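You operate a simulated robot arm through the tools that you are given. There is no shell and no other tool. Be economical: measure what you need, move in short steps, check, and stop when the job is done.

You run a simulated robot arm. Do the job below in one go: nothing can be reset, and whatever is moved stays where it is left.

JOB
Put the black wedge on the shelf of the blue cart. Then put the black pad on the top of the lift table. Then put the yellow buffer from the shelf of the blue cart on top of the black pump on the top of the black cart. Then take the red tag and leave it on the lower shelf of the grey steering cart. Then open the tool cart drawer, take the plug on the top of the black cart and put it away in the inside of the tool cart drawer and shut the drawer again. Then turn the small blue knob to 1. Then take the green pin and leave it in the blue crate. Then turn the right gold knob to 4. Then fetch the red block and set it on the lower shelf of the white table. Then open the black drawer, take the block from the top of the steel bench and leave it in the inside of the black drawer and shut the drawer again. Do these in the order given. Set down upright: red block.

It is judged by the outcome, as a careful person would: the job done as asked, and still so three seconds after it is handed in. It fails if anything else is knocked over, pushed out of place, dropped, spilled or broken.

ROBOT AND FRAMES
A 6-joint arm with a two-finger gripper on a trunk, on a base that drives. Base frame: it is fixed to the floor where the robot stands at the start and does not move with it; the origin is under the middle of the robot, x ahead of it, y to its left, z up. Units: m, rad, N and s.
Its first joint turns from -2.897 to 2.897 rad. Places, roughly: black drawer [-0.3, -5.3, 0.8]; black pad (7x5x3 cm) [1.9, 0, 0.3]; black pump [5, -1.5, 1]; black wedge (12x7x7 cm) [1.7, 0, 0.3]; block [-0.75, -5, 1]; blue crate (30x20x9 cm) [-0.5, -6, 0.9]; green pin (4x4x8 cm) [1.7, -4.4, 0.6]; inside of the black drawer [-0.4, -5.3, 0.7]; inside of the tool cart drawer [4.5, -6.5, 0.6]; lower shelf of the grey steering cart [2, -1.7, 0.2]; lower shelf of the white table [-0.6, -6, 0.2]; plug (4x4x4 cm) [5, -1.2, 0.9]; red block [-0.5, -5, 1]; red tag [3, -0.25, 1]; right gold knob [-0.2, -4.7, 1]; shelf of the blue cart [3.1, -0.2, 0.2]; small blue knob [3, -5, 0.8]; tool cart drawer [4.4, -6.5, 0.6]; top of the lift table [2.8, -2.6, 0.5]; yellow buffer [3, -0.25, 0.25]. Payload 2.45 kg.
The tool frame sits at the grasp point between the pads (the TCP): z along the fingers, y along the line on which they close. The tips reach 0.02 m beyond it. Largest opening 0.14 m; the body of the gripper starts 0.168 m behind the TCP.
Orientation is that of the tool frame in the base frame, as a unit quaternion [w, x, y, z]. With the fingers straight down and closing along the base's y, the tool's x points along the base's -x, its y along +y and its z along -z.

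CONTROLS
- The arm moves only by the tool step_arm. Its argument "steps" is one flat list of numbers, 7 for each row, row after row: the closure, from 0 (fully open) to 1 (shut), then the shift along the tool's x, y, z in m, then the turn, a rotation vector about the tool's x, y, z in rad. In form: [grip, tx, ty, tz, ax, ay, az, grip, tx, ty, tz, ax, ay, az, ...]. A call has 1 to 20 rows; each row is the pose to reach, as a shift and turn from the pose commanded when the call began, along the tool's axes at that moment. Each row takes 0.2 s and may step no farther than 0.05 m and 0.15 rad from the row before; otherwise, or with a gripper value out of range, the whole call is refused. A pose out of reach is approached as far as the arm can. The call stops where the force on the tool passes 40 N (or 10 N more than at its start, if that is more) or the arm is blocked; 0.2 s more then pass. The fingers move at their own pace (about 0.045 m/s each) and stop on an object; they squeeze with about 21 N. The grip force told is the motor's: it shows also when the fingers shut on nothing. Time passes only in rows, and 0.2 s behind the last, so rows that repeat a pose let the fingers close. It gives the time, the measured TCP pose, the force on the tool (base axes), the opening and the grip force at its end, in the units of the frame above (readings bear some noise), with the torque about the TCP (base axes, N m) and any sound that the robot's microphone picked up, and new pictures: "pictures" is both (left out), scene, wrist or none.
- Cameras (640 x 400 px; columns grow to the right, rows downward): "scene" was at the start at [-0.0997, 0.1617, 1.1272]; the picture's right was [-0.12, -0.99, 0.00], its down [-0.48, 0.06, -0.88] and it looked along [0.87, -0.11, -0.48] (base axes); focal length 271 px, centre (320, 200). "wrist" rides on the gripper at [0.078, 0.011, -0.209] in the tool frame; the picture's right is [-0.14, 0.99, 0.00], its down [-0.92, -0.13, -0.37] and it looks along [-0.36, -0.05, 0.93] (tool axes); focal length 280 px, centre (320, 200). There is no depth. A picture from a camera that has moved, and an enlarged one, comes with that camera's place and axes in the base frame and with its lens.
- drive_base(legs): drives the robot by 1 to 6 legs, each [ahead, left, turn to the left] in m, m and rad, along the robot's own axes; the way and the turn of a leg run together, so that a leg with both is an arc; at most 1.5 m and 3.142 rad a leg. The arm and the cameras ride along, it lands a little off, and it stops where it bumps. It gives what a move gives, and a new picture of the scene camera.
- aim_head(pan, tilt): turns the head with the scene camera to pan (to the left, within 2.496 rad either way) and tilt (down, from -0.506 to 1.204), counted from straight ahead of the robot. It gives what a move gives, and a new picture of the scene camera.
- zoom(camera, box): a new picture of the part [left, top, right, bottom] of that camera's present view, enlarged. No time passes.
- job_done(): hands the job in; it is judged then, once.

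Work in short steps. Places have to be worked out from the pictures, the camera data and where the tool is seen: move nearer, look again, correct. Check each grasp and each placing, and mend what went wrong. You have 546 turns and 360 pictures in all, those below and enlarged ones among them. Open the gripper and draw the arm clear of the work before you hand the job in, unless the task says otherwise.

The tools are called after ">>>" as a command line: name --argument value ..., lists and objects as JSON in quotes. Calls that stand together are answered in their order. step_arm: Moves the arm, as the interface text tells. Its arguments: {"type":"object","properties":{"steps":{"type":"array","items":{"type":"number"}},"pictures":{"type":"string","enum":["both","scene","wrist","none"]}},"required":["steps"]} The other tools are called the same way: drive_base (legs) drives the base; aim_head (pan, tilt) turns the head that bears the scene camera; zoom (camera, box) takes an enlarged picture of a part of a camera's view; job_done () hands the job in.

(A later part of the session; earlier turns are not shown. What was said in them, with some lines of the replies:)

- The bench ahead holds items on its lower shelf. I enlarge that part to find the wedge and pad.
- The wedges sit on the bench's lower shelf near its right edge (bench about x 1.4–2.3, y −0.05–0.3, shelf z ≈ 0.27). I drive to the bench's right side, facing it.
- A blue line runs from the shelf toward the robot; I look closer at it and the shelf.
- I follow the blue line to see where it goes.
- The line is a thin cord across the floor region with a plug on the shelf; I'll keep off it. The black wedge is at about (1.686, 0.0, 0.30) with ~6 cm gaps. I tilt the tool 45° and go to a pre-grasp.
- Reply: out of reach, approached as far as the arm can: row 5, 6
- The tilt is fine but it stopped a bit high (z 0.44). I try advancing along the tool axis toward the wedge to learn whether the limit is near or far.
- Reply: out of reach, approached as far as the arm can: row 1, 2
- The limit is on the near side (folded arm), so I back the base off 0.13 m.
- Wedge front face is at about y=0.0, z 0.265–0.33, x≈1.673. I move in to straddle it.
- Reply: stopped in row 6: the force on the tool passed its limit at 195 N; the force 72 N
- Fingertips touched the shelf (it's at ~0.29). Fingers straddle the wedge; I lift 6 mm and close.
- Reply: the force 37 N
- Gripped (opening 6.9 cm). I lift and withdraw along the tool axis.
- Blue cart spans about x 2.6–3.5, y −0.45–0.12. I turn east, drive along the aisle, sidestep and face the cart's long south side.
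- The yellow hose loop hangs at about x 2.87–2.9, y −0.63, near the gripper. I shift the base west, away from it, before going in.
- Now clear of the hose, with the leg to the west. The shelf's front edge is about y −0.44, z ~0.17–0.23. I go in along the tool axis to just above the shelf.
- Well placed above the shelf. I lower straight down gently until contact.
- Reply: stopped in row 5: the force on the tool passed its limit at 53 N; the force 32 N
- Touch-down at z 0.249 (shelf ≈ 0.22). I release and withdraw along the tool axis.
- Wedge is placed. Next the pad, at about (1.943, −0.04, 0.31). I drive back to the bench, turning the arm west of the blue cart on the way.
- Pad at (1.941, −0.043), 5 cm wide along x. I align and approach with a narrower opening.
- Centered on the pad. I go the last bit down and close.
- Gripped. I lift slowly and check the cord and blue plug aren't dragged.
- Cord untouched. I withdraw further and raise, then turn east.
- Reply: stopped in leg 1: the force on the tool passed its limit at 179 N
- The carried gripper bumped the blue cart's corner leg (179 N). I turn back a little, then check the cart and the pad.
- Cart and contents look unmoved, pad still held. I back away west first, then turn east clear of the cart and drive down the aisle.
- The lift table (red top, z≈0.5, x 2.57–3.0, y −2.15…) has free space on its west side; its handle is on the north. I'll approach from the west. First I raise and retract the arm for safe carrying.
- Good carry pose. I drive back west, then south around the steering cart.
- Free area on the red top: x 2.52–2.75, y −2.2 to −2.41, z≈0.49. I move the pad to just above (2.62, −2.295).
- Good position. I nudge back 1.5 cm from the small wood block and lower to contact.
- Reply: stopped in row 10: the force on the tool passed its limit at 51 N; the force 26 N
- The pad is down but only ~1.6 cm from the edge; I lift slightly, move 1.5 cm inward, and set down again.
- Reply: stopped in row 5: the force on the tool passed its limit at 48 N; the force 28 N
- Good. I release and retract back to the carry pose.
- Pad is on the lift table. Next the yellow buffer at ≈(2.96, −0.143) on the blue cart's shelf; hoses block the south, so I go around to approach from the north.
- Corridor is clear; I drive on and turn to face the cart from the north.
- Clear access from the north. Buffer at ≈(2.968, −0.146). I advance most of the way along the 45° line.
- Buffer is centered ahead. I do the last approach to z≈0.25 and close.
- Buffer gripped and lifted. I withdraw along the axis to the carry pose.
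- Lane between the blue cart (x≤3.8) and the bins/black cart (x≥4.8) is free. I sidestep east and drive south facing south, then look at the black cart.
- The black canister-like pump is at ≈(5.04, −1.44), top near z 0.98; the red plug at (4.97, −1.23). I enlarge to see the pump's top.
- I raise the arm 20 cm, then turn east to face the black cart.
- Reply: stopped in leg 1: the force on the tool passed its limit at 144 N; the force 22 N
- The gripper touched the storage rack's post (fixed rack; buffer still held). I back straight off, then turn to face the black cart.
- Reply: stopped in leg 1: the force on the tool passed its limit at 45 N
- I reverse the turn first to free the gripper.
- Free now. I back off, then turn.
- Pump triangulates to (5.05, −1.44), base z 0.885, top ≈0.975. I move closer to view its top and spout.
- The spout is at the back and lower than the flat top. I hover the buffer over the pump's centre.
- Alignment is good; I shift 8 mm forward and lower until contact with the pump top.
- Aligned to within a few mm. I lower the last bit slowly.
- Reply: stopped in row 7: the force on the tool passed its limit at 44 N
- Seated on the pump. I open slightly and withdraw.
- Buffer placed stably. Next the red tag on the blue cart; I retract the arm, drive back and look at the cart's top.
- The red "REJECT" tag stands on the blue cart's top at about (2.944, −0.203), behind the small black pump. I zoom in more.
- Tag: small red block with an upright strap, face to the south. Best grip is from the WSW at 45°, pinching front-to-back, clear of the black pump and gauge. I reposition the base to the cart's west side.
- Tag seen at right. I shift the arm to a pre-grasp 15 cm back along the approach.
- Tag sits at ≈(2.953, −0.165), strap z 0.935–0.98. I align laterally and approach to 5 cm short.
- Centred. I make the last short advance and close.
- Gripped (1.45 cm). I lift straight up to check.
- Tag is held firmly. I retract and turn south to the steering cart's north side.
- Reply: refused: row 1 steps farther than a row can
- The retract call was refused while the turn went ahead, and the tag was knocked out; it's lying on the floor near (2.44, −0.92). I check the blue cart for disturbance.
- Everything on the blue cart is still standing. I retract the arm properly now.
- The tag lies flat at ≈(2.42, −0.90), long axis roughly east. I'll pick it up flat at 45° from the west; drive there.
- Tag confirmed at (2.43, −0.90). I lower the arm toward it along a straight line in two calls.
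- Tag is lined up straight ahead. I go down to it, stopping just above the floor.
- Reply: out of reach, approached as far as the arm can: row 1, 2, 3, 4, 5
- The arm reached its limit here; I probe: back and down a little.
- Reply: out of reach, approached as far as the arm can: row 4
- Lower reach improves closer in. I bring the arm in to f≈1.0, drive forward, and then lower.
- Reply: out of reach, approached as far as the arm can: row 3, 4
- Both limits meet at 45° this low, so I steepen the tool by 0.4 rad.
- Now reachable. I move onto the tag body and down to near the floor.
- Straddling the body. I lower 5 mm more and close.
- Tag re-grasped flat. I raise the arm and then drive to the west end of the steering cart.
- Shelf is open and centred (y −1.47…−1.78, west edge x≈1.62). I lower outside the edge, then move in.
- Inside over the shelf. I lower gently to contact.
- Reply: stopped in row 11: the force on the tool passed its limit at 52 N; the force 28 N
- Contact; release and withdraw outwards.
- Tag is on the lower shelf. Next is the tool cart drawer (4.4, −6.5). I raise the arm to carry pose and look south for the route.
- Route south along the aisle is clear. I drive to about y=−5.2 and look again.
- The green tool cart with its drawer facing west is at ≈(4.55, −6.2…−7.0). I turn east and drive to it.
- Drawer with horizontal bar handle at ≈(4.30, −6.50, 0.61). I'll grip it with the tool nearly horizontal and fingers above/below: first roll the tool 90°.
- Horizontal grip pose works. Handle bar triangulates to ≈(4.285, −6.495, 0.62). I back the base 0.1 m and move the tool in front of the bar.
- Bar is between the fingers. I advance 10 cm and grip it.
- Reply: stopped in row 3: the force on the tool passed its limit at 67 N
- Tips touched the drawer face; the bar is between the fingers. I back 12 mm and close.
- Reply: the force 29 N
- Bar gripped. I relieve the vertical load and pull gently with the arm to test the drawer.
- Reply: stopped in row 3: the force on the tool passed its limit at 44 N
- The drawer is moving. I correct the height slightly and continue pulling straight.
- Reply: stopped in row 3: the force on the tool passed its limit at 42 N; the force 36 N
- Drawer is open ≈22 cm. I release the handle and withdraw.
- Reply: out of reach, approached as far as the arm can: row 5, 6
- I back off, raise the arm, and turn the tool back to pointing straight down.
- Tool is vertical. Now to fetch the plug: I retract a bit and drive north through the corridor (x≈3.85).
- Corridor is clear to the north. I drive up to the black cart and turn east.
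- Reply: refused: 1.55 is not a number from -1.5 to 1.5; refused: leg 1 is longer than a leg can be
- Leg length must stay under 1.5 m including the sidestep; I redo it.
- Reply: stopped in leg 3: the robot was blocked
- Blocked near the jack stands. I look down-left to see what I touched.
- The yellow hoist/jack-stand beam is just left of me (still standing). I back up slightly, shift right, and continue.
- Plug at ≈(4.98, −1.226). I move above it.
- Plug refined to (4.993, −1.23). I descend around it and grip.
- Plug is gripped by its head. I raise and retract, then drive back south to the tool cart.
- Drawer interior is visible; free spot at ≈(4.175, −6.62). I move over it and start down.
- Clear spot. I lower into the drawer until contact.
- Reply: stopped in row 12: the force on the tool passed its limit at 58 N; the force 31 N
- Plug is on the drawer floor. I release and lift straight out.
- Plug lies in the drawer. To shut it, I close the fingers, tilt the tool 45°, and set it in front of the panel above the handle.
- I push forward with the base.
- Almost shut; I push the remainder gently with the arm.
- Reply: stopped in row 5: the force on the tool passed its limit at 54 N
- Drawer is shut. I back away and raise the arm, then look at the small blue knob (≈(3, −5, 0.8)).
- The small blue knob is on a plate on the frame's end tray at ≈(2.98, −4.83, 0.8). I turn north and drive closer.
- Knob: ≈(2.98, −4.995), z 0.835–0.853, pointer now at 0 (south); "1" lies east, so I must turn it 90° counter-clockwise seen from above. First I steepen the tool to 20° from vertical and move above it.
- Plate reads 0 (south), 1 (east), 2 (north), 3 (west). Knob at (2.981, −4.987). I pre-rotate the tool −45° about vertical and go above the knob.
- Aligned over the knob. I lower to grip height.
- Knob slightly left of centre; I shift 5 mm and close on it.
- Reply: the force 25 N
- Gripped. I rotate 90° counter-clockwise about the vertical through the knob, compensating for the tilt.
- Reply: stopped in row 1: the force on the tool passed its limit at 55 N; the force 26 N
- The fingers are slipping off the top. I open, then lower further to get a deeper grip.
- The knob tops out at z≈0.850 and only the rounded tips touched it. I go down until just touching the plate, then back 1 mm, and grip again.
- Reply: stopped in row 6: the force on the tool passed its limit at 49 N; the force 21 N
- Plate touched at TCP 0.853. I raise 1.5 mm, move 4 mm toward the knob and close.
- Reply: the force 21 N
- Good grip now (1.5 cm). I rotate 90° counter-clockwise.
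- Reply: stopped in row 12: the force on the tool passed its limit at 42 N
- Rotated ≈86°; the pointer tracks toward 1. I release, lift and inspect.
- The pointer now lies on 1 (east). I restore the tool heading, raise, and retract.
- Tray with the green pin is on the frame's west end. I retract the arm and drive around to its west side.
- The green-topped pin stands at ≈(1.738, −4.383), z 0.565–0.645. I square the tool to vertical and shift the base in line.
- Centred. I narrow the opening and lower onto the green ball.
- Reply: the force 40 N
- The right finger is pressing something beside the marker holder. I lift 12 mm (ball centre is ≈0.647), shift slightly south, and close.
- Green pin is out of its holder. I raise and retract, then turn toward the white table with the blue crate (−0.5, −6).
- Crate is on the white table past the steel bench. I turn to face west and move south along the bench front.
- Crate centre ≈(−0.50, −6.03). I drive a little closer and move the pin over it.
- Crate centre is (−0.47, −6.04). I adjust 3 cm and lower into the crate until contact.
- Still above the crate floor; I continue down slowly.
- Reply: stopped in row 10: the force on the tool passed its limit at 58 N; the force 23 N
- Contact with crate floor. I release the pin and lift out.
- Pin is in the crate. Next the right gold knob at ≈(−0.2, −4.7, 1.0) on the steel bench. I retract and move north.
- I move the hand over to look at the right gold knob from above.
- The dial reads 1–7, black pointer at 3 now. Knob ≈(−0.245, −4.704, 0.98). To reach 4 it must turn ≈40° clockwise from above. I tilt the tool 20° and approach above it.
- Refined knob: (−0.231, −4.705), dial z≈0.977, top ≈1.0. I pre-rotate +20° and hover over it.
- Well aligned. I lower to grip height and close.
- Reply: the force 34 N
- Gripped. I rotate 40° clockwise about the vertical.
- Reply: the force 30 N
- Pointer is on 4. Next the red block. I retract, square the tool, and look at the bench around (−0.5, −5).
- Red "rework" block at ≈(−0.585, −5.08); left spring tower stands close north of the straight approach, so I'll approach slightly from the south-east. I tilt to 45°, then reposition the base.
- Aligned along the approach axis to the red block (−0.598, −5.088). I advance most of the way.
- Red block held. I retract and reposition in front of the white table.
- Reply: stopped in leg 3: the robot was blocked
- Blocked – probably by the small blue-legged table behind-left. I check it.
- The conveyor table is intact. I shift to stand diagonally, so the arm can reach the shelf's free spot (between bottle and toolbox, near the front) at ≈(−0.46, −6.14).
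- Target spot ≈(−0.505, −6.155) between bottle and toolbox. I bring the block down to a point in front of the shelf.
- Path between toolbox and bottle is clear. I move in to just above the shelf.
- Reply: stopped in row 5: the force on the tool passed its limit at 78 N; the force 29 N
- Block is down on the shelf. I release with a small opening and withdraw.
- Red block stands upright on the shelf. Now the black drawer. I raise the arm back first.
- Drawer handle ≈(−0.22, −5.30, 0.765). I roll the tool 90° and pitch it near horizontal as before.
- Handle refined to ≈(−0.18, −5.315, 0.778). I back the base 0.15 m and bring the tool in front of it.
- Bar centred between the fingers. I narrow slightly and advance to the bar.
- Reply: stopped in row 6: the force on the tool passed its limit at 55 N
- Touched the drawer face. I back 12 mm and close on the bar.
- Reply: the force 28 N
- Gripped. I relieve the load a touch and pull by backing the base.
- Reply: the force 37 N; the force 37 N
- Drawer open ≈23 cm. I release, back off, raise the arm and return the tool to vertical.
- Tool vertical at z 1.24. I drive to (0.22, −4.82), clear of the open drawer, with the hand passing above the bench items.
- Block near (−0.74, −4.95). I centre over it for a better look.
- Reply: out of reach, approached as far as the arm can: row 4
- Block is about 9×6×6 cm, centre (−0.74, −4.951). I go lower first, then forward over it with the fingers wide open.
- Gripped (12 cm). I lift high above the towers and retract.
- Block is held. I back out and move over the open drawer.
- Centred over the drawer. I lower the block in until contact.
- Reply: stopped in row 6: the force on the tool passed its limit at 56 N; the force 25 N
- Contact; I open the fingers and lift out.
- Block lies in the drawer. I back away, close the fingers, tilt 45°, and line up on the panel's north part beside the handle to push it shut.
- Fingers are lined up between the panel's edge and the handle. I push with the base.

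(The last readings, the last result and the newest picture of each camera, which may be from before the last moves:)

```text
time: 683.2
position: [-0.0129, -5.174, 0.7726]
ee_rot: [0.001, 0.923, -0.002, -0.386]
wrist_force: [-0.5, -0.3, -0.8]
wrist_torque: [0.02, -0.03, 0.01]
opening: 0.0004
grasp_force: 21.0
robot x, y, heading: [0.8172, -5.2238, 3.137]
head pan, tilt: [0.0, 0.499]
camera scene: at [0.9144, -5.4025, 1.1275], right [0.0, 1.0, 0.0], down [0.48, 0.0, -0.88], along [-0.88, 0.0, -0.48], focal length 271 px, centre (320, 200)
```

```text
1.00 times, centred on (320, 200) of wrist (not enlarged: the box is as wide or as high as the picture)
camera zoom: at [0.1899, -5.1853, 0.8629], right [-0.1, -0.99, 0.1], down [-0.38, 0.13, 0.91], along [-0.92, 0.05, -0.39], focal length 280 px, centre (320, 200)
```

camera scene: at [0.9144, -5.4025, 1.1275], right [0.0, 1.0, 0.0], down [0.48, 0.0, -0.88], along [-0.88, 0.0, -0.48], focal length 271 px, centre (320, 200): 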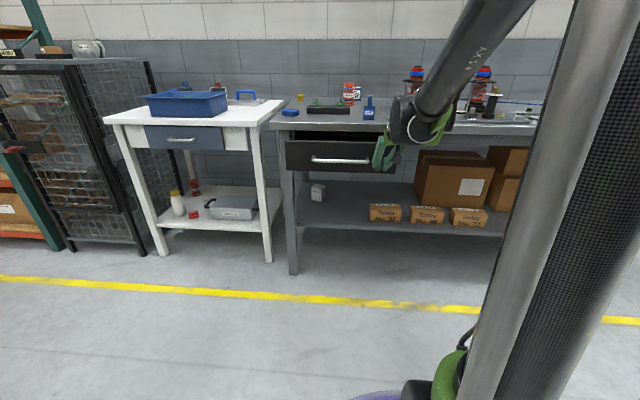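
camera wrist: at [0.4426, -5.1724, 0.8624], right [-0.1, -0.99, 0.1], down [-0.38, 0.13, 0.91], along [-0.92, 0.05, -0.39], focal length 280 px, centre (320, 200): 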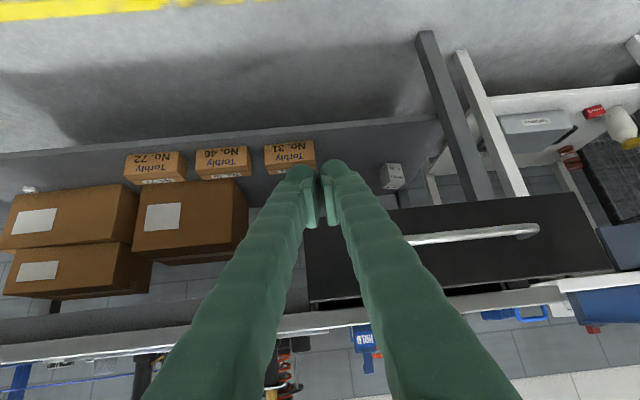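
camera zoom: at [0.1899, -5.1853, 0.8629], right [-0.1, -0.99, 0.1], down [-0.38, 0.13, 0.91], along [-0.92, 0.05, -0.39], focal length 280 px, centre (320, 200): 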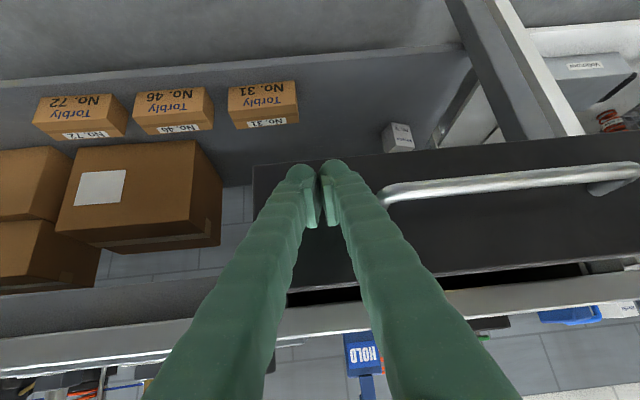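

>>> drive_base --legs '[[0.135, 0, 0.003]]'

>>> step_arm --steps '[1, -0.005, 0, 0.005, 0, 0, 0, 1, -0.01, 0, 0.01, 0, 0, 0, 1, -0.015, 0, 0.015, 0, 0, 0, 1, -0.02, 0, 0.02, 0, 0, 0, 1, -0.025, 0, 0.025, 0, 0, 0, 1, -0.03, 0, 0.03, 0, 0, 0]' --pictures "wrist"

```text
time: 684.5
position: [-0.1481, -5.1762, 0.7735]
ee_rot: [0.001, 0.923, -0.002, -0.385]
wrist_force: [0.3, 0.3, 0.2]
wrist_torque: [0.01, 0.02, 0.06]
opening: 0.0001
grasp_force: 21.6
robot x, y, heading: [0.6814, -5.2248, 3.141]
head pan, tilt: [0.0, 0.499]
camera scene: at [0.781, -5.4021, 1.1275], right [0.0, 1.0, 0.0], down [0.48, 0.0, -0.88], along [-0.88, 0.0, -0.48], focal length 271 px, centre (320, 200)
```

scene: 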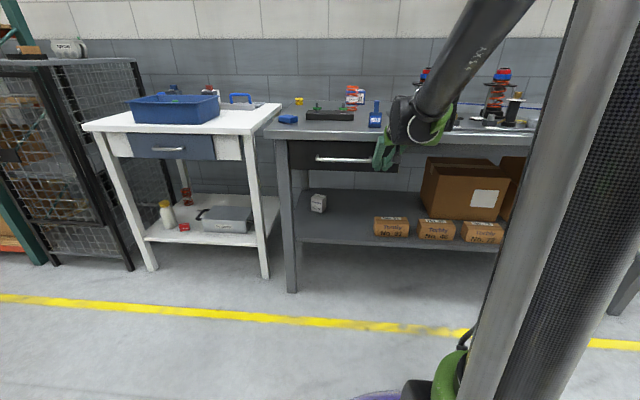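

```text
time: 685.4
position: [-0.1636, -5.1759, 0.7715]
ee_rot: [0.001, 0.923, -0.002, -0.384]
wrist_force: [14.6, -0.9, 3.4]
wrist_torque: [0.03, 0.1, -0.15]
opening: 0.0002
grasp_force: 20.8
robot x, y, heading: [0.6837, -5.2259, 3.135]
head pan, tilt: [0.0, 0.499]
stopped in row 4: the force on the tool passed its limit at 54 N (the readings are from after the stop); the commanded pose is now the measured one
camera wrist: at [0.0395, -5.1868, 0.8629], right [-0.1, -0.99, 0.1], down [-0.39, 0.13, 0.91], along [-0.92, 0.05, -0.4], focal length 280 px, centre (320, 200)
```

wrist: 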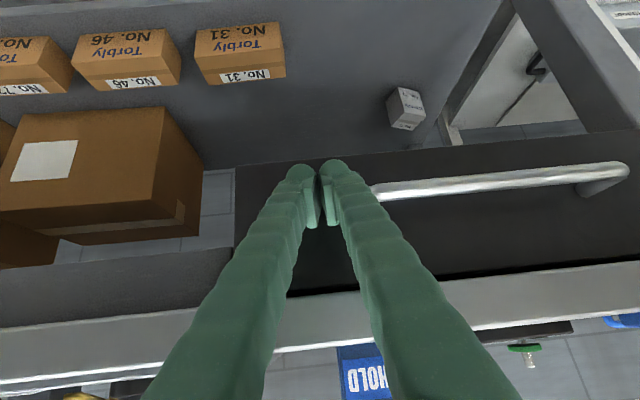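

Drawer is shut (hard stop). I back off, open the gripper and raise the arm clear, then take a final look.

>>> drive_base --legs '[[-0.35, 0, 0]]'

>>> step_arm --steps '[0.7, -0.03, 0, -0.03, 0, 0, 0, 0.4, -0.06, 0, -0.06, 0, 0, 0, 0.2, -0.09, 0, -0.09, 0, 0, 0, 0, -0.12, 0, -0.12, 0, 0, 0, 0, -0.15, 0, -0.15, 0, 0, 0, 0, -0.15, 0, -0.18, 0, 0, 0]' --pictures "none"

>>> aim_head --pan 0.1 --tilt 0.5

>>> zoom --camera "scene" --box '[120, 60, 440, 260]'

```text
time: 687.6
position: [0.184, -5.174, 0.7719]
ee_rot: [0.0, 0.924, -0.003, -0.383]
wrist_force: [-0.2, -1.2, -0.6]
wrist_torque: [0.01, 0.02, -0.02]
opening: 0.0
grasp_force: 21.2
robot x, y, heading: [1.0304, -5.2231, 3.138]
head pan, tilt: [0.0, 0.499]
camera scene: at [1.1295, -5.4033, 1.1275], right [0.0, 1.0, 0.0], down [0.48, 0.0, -0.88], along [-0.88, 0.0, -0.48], focal length 271 px, centre (320, 200)
```

scene: 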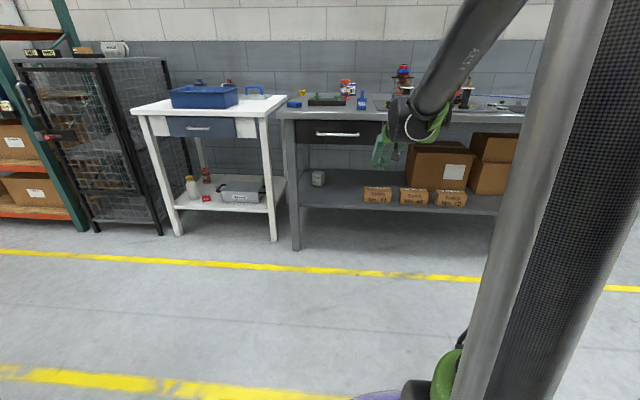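

```text
time: 689.0
position: [0.2059, -5.1747, 1.0032]
ee_rot: [0.0, 0.923, -0.003, -0.384]
wrist_force: [0.3, 0.9, -0.3]
wrist_torque: [-0.01, -0.04, 0.04]
opening: 0.1199
grasp_force: 0.1
robot x, y, heading: [1.0293, -5.2231, 3.136]
head pan, tilt: [0.0, 0.499]
```

```text
time: 689.7
position: [0.2053, -5.1747, 1.0044]
ee_rot: [0.0, 0.924, -0.003, -0.383]
wrist_force: [-0.2, 0.3, 0.6]
wrist_torque: [-0.02, 0.04, 0.0]
opening: 0.1397
grasp_force: 0.1
robot x, y, heading: [1.0282, -5.2209, 3.138]
head pan, tilt: [0.099, 0.499]
camera scene: at [1.13, -5.4123, 1.1274], right [-0.09, 1.0, 0.0], down [0.48, 0.05, -0.88], along [-0.87, -0.08, -0.48], focal length 271 px, centre (320, 200)
```

scene: 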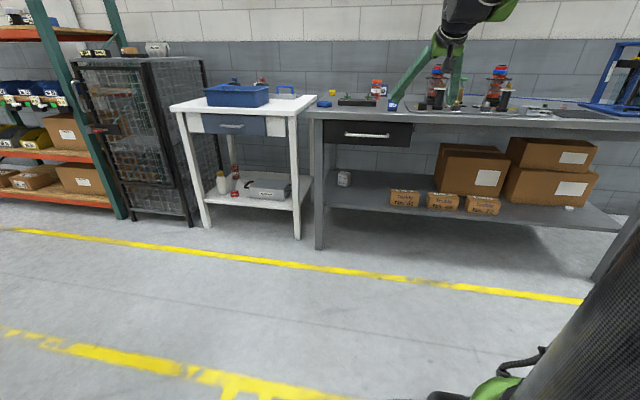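

```text
2.00 times, centred on (280, 160) of scene
camera zoom: at [1.13, -5.4123, 1.1274], right [-0.09, 1.0, 0.0], down [0.48, 0.05, -0.88], along [-0.87, -0.08, -0.48], focal length 542 px, centre (400, 280)
```

zoom: 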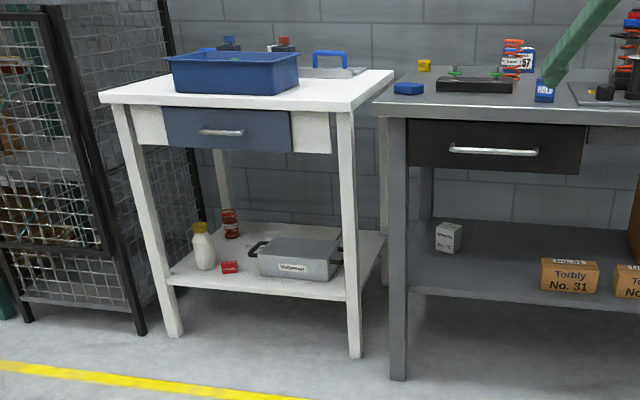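

The black drawer is shut, the red block stands on the shelf, the gripper is open and the arm is clear. I hand the job in.

>>> job_done

```text
The job is handed in.
```

I did all ten tasks in the order given and handed the job in; the red block stands upright, but the red tag was dropped once along the way.

- **Dropped tag:** a base turn knocked the red tag out of the gripper and onto the floor. I picked it up, and it now lies flat on the lower shelf of the grey steering cart.
- **Bumps while driving:** the gripper hit the blue cart's corner leg (179 N) and the storage rack's post (144 N). The base was also blocked near the hoist and jack stands, and again at what looked like the conveyor table. From the pictures taken afterwards, I saw nothing knocked over or moved.
- **Knobs:** in close-up pictures the small blue knob's pointer sits at 1 and the right gold knob's at 4.
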